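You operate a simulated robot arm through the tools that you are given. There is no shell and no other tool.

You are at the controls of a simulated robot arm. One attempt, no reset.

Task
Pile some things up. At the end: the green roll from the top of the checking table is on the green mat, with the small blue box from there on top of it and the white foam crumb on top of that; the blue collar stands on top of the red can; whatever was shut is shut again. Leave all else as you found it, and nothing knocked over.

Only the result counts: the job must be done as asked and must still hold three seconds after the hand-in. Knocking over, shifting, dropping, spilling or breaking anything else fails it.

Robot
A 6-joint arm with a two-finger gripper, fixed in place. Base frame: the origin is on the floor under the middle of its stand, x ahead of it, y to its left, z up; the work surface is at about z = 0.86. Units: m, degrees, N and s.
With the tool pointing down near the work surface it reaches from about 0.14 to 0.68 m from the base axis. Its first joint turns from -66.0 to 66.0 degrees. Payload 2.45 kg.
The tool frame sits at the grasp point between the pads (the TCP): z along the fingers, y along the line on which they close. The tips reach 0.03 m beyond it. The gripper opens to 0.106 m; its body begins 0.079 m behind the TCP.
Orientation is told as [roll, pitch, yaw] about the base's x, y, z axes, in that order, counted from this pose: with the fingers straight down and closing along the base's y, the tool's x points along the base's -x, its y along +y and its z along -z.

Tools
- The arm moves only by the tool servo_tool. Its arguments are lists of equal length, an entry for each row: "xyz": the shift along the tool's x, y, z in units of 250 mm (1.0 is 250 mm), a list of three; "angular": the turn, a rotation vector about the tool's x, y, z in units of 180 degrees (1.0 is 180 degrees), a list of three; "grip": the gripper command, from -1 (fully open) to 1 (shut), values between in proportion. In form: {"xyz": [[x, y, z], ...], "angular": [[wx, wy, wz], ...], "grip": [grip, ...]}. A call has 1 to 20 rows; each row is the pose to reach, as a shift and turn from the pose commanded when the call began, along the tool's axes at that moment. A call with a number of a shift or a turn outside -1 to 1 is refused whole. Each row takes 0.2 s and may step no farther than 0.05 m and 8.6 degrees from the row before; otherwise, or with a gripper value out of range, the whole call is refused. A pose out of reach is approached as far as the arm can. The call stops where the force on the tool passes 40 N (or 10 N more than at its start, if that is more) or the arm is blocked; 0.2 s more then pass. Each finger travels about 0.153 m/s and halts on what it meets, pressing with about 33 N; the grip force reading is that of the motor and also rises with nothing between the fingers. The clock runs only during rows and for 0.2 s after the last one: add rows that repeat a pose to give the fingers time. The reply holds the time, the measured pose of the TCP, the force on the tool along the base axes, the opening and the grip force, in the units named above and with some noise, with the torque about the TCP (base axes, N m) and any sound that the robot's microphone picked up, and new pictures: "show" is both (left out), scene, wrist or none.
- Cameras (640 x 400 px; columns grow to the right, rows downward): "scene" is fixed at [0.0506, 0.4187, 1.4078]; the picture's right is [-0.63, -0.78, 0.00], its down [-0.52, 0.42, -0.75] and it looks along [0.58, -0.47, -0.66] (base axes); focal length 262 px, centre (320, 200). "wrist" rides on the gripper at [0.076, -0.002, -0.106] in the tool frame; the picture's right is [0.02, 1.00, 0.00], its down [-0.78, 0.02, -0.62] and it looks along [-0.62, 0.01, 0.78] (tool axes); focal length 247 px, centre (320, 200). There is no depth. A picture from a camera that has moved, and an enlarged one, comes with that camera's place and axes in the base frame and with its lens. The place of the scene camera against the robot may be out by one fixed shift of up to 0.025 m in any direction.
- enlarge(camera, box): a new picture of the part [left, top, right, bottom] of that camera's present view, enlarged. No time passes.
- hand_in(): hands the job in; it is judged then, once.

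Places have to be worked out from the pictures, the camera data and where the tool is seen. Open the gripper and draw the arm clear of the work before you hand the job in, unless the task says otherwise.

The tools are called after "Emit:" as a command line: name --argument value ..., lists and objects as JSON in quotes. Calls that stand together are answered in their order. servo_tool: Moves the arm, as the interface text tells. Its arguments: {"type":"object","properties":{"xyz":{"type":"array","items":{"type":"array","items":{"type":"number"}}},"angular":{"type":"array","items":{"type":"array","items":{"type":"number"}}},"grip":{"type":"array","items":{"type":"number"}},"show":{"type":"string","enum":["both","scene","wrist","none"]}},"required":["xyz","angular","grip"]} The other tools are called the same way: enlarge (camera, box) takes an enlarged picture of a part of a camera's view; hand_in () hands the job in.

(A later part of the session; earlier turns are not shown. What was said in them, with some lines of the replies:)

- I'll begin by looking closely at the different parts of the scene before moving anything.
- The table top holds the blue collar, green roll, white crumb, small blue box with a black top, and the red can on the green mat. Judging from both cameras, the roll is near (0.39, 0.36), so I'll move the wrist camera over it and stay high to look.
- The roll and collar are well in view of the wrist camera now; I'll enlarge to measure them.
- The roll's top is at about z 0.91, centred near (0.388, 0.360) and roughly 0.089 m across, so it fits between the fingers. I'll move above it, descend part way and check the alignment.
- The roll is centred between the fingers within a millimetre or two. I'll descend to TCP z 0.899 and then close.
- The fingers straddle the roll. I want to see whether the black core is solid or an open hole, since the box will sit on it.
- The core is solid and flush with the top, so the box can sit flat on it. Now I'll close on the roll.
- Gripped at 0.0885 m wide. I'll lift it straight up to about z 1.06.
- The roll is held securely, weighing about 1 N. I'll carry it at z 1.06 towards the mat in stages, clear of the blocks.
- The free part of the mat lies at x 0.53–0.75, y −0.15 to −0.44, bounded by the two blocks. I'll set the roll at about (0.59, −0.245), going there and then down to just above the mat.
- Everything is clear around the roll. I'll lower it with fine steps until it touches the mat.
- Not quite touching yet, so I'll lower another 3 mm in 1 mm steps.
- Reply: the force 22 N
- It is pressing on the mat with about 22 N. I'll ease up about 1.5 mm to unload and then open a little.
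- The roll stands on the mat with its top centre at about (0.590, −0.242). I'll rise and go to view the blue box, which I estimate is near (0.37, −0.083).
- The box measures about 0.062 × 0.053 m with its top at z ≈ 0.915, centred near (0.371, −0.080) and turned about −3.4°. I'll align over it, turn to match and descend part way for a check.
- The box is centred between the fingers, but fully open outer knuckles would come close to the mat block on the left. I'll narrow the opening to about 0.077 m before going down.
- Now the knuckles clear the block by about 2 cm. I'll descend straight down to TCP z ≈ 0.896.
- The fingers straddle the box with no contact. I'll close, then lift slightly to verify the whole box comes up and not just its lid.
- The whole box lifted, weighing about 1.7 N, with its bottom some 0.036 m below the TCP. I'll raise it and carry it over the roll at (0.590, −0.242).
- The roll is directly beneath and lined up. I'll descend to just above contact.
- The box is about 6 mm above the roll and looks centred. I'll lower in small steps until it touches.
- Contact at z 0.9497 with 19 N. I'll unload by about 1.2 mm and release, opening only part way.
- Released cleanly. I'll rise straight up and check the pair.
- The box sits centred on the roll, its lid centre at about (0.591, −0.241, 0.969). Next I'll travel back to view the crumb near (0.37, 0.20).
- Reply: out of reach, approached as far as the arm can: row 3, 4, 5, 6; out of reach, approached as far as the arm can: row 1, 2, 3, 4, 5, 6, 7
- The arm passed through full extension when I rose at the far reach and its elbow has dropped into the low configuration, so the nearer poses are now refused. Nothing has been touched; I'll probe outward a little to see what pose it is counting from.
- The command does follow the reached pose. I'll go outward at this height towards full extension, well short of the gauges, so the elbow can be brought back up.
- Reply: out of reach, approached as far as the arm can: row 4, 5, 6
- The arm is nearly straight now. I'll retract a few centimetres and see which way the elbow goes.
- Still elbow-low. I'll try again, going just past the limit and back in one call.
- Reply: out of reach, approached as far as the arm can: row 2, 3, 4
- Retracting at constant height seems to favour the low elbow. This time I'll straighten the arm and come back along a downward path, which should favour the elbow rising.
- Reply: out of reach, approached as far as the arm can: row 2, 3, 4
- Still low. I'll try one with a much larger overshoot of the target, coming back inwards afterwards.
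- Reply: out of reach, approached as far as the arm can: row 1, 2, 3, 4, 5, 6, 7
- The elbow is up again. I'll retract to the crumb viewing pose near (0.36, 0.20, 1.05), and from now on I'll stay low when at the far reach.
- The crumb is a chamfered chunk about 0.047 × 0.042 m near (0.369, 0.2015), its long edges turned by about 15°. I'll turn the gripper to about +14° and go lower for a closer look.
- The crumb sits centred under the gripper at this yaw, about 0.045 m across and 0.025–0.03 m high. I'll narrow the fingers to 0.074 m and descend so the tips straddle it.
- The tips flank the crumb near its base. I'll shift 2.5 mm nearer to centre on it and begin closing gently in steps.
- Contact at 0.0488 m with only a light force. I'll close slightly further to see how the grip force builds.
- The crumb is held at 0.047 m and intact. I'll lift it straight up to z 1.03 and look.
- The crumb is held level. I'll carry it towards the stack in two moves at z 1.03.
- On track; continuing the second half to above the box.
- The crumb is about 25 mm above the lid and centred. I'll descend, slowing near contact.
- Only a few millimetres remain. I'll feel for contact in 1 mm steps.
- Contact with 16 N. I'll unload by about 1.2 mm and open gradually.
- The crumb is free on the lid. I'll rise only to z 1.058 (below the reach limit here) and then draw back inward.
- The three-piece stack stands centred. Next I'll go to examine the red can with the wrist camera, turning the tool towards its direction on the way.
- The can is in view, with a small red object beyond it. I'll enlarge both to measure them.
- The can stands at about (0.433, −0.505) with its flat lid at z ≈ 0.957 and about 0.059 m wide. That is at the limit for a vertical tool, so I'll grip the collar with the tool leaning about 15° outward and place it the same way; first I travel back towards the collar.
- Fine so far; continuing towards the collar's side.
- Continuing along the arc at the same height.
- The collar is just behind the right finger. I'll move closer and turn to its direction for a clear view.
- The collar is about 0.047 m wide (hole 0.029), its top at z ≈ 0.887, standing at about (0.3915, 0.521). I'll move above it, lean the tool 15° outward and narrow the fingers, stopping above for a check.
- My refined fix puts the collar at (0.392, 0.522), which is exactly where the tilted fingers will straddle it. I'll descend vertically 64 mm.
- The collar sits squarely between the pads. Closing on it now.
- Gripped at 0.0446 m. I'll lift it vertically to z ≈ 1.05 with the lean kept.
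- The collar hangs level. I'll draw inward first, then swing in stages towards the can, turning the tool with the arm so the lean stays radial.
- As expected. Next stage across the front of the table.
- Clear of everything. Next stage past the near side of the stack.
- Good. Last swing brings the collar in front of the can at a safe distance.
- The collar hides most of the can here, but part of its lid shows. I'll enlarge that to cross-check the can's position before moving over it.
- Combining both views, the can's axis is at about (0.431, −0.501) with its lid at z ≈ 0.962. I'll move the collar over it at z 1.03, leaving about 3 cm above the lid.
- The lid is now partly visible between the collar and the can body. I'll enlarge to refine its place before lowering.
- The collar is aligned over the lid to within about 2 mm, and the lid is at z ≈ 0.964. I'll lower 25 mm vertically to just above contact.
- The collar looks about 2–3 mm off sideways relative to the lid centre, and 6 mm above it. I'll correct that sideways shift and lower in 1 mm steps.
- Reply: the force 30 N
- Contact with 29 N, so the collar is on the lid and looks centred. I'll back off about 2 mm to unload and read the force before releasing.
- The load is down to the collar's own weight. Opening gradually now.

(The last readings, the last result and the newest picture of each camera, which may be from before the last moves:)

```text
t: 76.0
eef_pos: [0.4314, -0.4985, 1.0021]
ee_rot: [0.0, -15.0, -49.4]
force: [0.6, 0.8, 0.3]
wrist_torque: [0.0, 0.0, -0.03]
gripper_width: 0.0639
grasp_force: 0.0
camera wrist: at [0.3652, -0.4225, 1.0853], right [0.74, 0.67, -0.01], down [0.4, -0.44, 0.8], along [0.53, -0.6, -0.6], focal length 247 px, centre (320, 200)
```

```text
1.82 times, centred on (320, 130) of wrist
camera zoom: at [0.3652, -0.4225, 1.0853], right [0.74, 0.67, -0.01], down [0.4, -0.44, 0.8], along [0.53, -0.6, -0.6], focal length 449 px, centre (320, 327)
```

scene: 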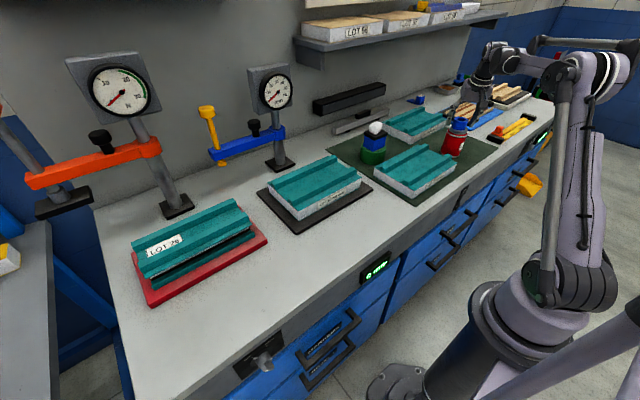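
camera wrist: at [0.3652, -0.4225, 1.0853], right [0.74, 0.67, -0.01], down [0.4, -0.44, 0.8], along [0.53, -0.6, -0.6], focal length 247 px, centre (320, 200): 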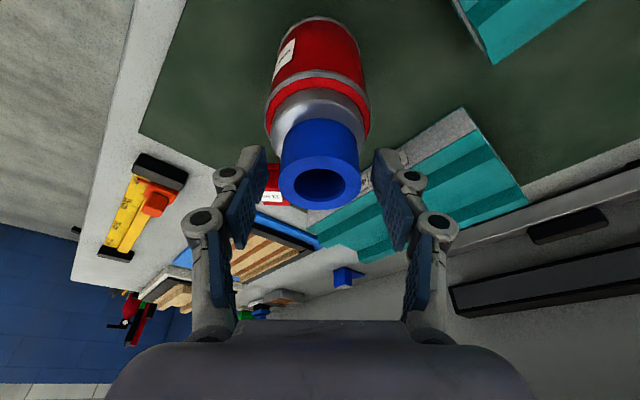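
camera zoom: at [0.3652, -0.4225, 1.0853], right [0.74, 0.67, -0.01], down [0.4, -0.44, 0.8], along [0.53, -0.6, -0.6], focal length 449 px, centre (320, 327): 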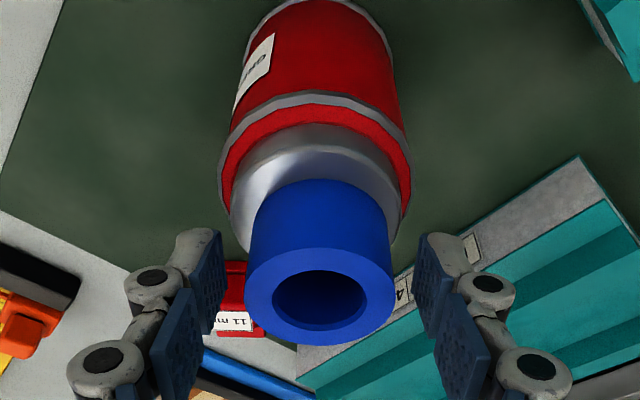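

The collar stands flat on the lid, clear of both fingers. I'll rise vertically 6 cm before drawing back.

Emit:
servo_tool --xyz '[[-0.012, 0, -0.046], [-0.031, 0, -0.116], [-0.062, 0, -0.232], [-0.062, 0, -0.232]]' --angular '[[0, 0, 0], [0, 0, 0], [0, 0, 0], [0, 0, 0]]' --grip '[-0.2, -0.2, -0.2, -0.2]' --show "both"

Emit:
enlarge --camera "scene" --box '[430, 90, 490, 160]'

Emit:
enlarge --camera "wrist" --box '[240, 0, 400, 200]'

```text
t: 77.0
eef_pos: [0.4317, -0.4991, 1.0623]
ee_rot: [0.0, -15.0, -49.4]
force: [0.8, 0.0, -0.7]
wrist_torque: [0.02, 0.0, 0.02]
gripper_width: 0.0636
grasp_force: 0.0
camera wrist: at [0.365, -0.4225, 1.1453], right [0.74, 0.67, -0.01], down [0.4, -0.44, 0.8], along [0.53, -0.6, -0.6], focal length 247 px, centre (320, 200)
```

scene: 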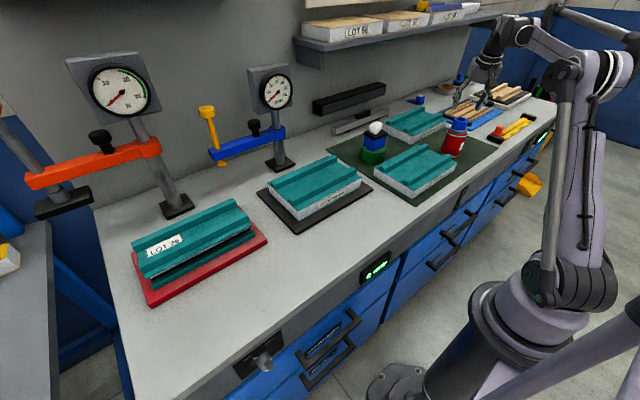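
wrist: 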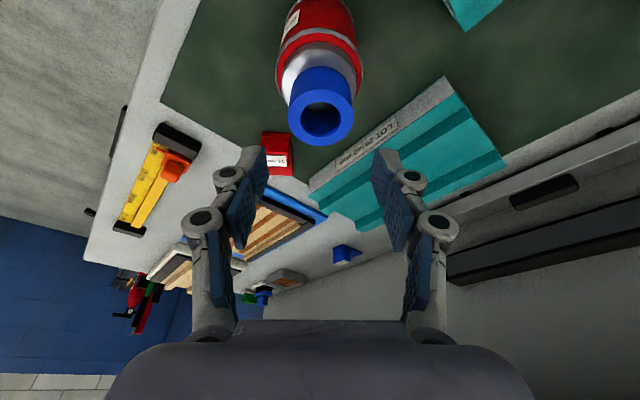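

```text
5.71 times, centred on (460, 125) of scene
camera zoom: at [0.0506, 0.4187, 1.4078], right [-0.63, -0.78, 0.0], down [-0.52, 0.42, -0.75], along [0.58, -0.47, -0.66], focal length 1498 px, centre (-480, 629)
```

zoom: 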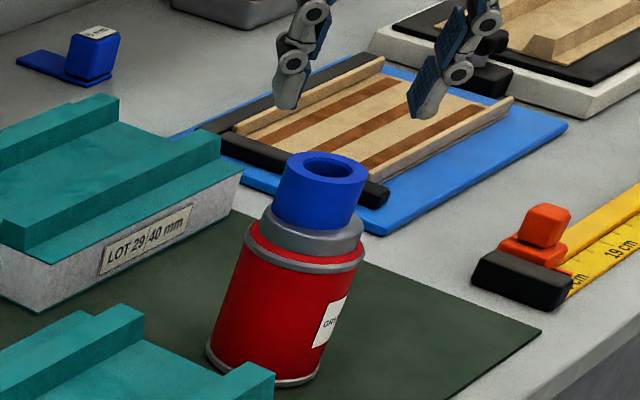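

```text
2.00 times, centred on (320, 100) of wrist
camera zoom: at [0.365, -0.4225, 1.1453], right [0.74, 0.67, -0.01], down [0.4, -0.44, 0.8], along [0.53, -0.6, -0.6], focal length 494 px, centre (320, 400)
```

zoom: 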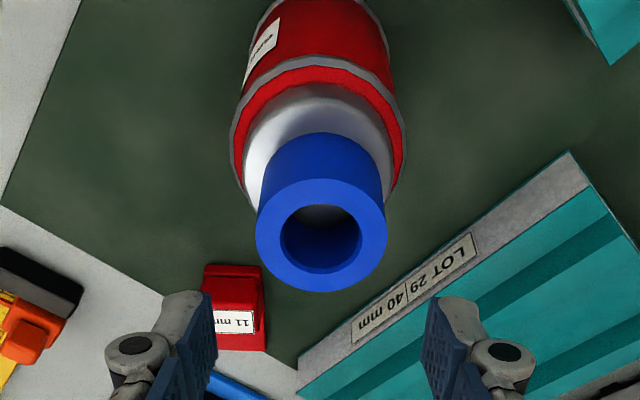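

The collar is standing well on the can. I'll draw the arm back towards the base and straighten the tool.

Emit:
servo_tool --xyz '[[0.148, 0, -0.065], [0.297, 0, -0.129], [0.445, 0, -0.194], [0.594, 0, -0.258], [0.742, 0, -0.323], [0.742, 0, -0.323]]' --angular '[[0, 0, 0], [0, 0.02, 0], [0, 0.04, 0], [0, 0.06, 0], [0, 0.0833, 0], [0, 0.0833, 0]]' --grip '[-0.2, -0.4, -0.6, -0.8, -1, -1]' --show "scene"

```text
t: 78.4
eef_pos: [0.3016, -0.3481, 1.0918]
ee_rot: [0.0, 0.1, -49.3]
force: [-0.7, -0.2, -0.2]
wrist_torque: [0.02, -0.02, 0.01]
gripper_width: 0.1059
grasp_force: 0.1
```

scene: 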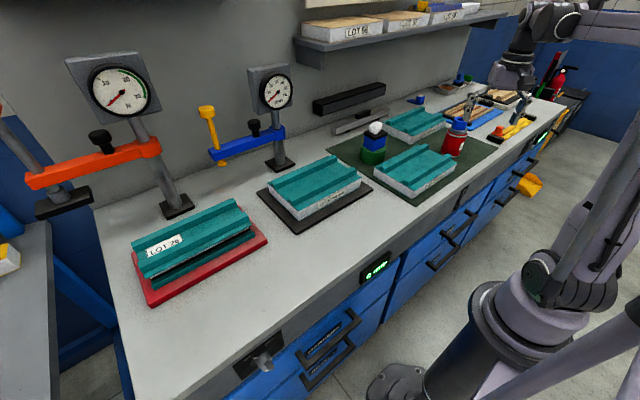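

All looks in order. Before finishing, I'll check the far end and drawer fronts for anything that could be mistaken for the named items or that changed.

Emit:
enlarge --camera "scene" --box '[380, 50, 580, 175]'

Emit:
enlarge --camera "scene" --box '[330, 100, 480, 200]'

Emit:
enlarge --camera "scene" --box '[90, 150, 420, 390]'

```text
3.20 times, centred on (480, 112) of scene
camera zoom: at [0.0506, 0.4187, 1.4078], right [-0.63, -0.78, 0.0], down [-0.52, 0.42, -0.75], along [0.58, -0.47, -0.66], focal length 839 px, centre (-192, 480)
```

zoom: 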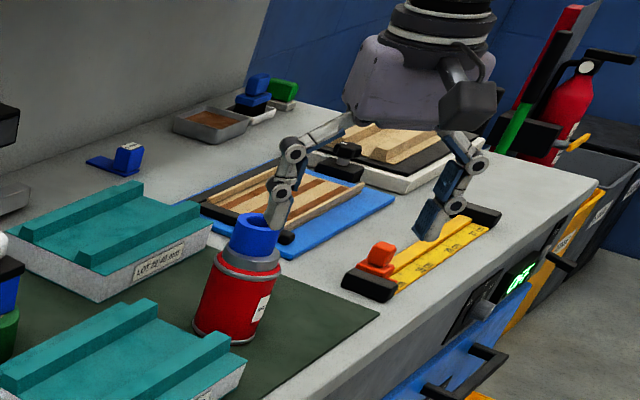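

```text
4.00 times, centred on (405, 150) of scene
camera zoom: at [0.0506, 0.4187, 1.4078], right [-0.63, -0.78, 0.0], down [-0.52, 0.42, -0.75], along [0.58, -0.47, -0.66], focal length 1049 px, centre (-20, 400)
```

zoom: 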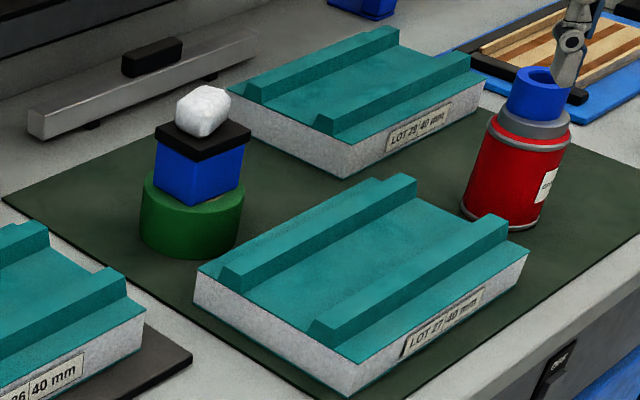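

```text
1.67 times, centred on (255, 270) of scene
camera zoom: at [0.0506, 0.4187, 1.4078], right [-0.63, -0.78, 0.0], down [-0.52, 0.42, -0.75], along [0.58, -0.47, -0.66], focal length 437 px, centre (428, 83)
```

zoom: 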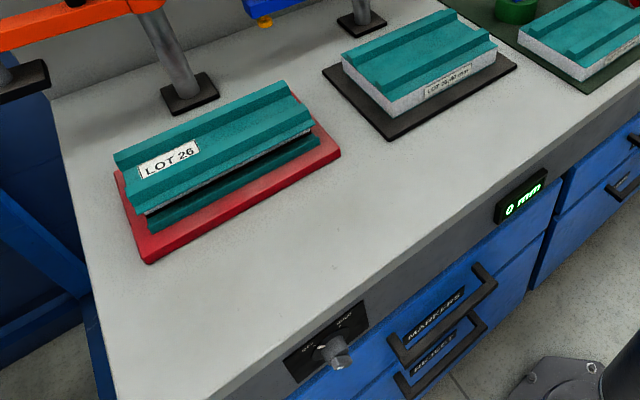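

Both piles stand as asked, nothing else has changed and nothing was opened. I'll draw the open gripper back to a clear spot near the starting pose.

Emit:
servo_tool --xyz '[[0.082, 0.115, -0.03], [0.163, 0.231, -0.06], [0.245, 0.346, -0.09], [0.326, 0.462, -0.12], [0.408, 0.577, -0.15], [0.489, 0.693, -0.18], [0.571, 0.808, -0.2], [0.571, 0.808, -0.2]]' --angular '[[0, 0, -0.039], [0, 0, -0.078], [0, 0, -0.117], [0, 0, -0.156], [0, 0, -0.195], [0, 0, -0.234], [0, 0, -0.274], [0, 0, -0.274]]' --grip '[-1, -1, -1, -1, -1, -1, -1, -1]' --show "both"

Emit:
enlarge --camera "scene" --box '[330, 100, 480, 200]'

```text
t: 80.2
eef_pos: [0.3607, -0.1066, 1.1418]
ee_rot: [0.1, -0.1, 0.1]
force: [-0.4, 0.2, -0.1]
wrist_torque: [-0.02, 0.0, 0.05]
gripper_width: 0.106
grasp_force: 0.1
camera wrist: at [0.2861, -0.1082, 1.2488], right [-0.02, 1.0, 0.0], down [0.78, 0.02, 0.62], along [0.62, 0.01, -0.78], focal length 247 px, centre (320, 200)
```

scene: 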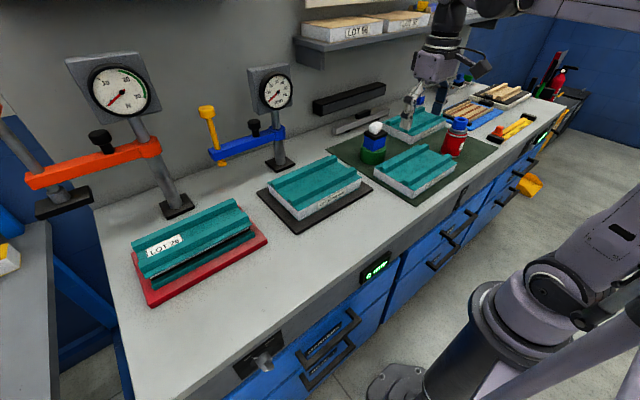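
wrist: 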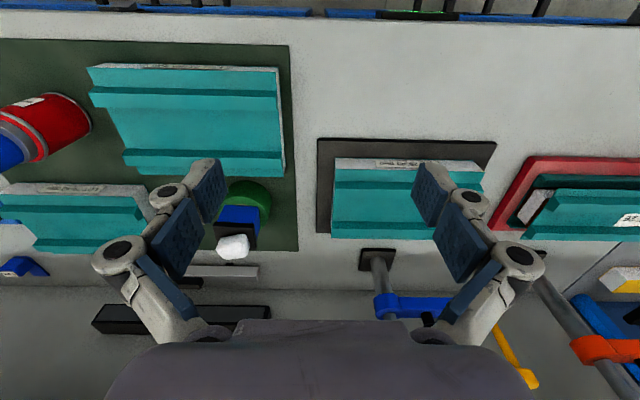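

```text
4.00 times, centred on (405, 150) of scene
camera zoom: at [0.0506, 0.4187, 1.4078], right [-0.63, -0.78, 0.0], down [-0.52, 0.42, -0.75], along [0.58, -0.47, -0.66], focal length 1049 px, centre (-20, 400)
```

zoom: 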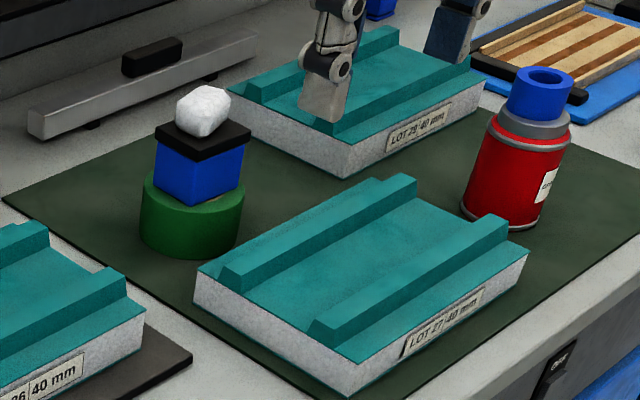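

The roll, box and crumb stand in a stack on the green mat, the collar stands on the red can, and the gripper is open and clear. Nothing was opened along the way, so I'm handing the job in.

Emit:
hand_in

```text
The job is handed in.
```

The job is handed in, with both piles built as you asked. The final pictures show:

- **Green mat:** the green roll stands on the free part of the mat, with the small blue box centred on it and the white foam crumb on top of the box.
- **Red can:** the blue collar stands flat on the can's lid, a few millimetres off centre at most.
- **Everything else:** I opened nothing, so there was nothing to shut again. Nothing else in the pictures looks moved or knocked over.

Partway through, the arm's elbow flipped into a low position at full reach. I recovered it by moving the arm out and back well above the table, and it touched nothing.

The gripper is open and the arm is back near its starting pose. The hand-in reply gave no verdict, so I don't know yet how it was judged.
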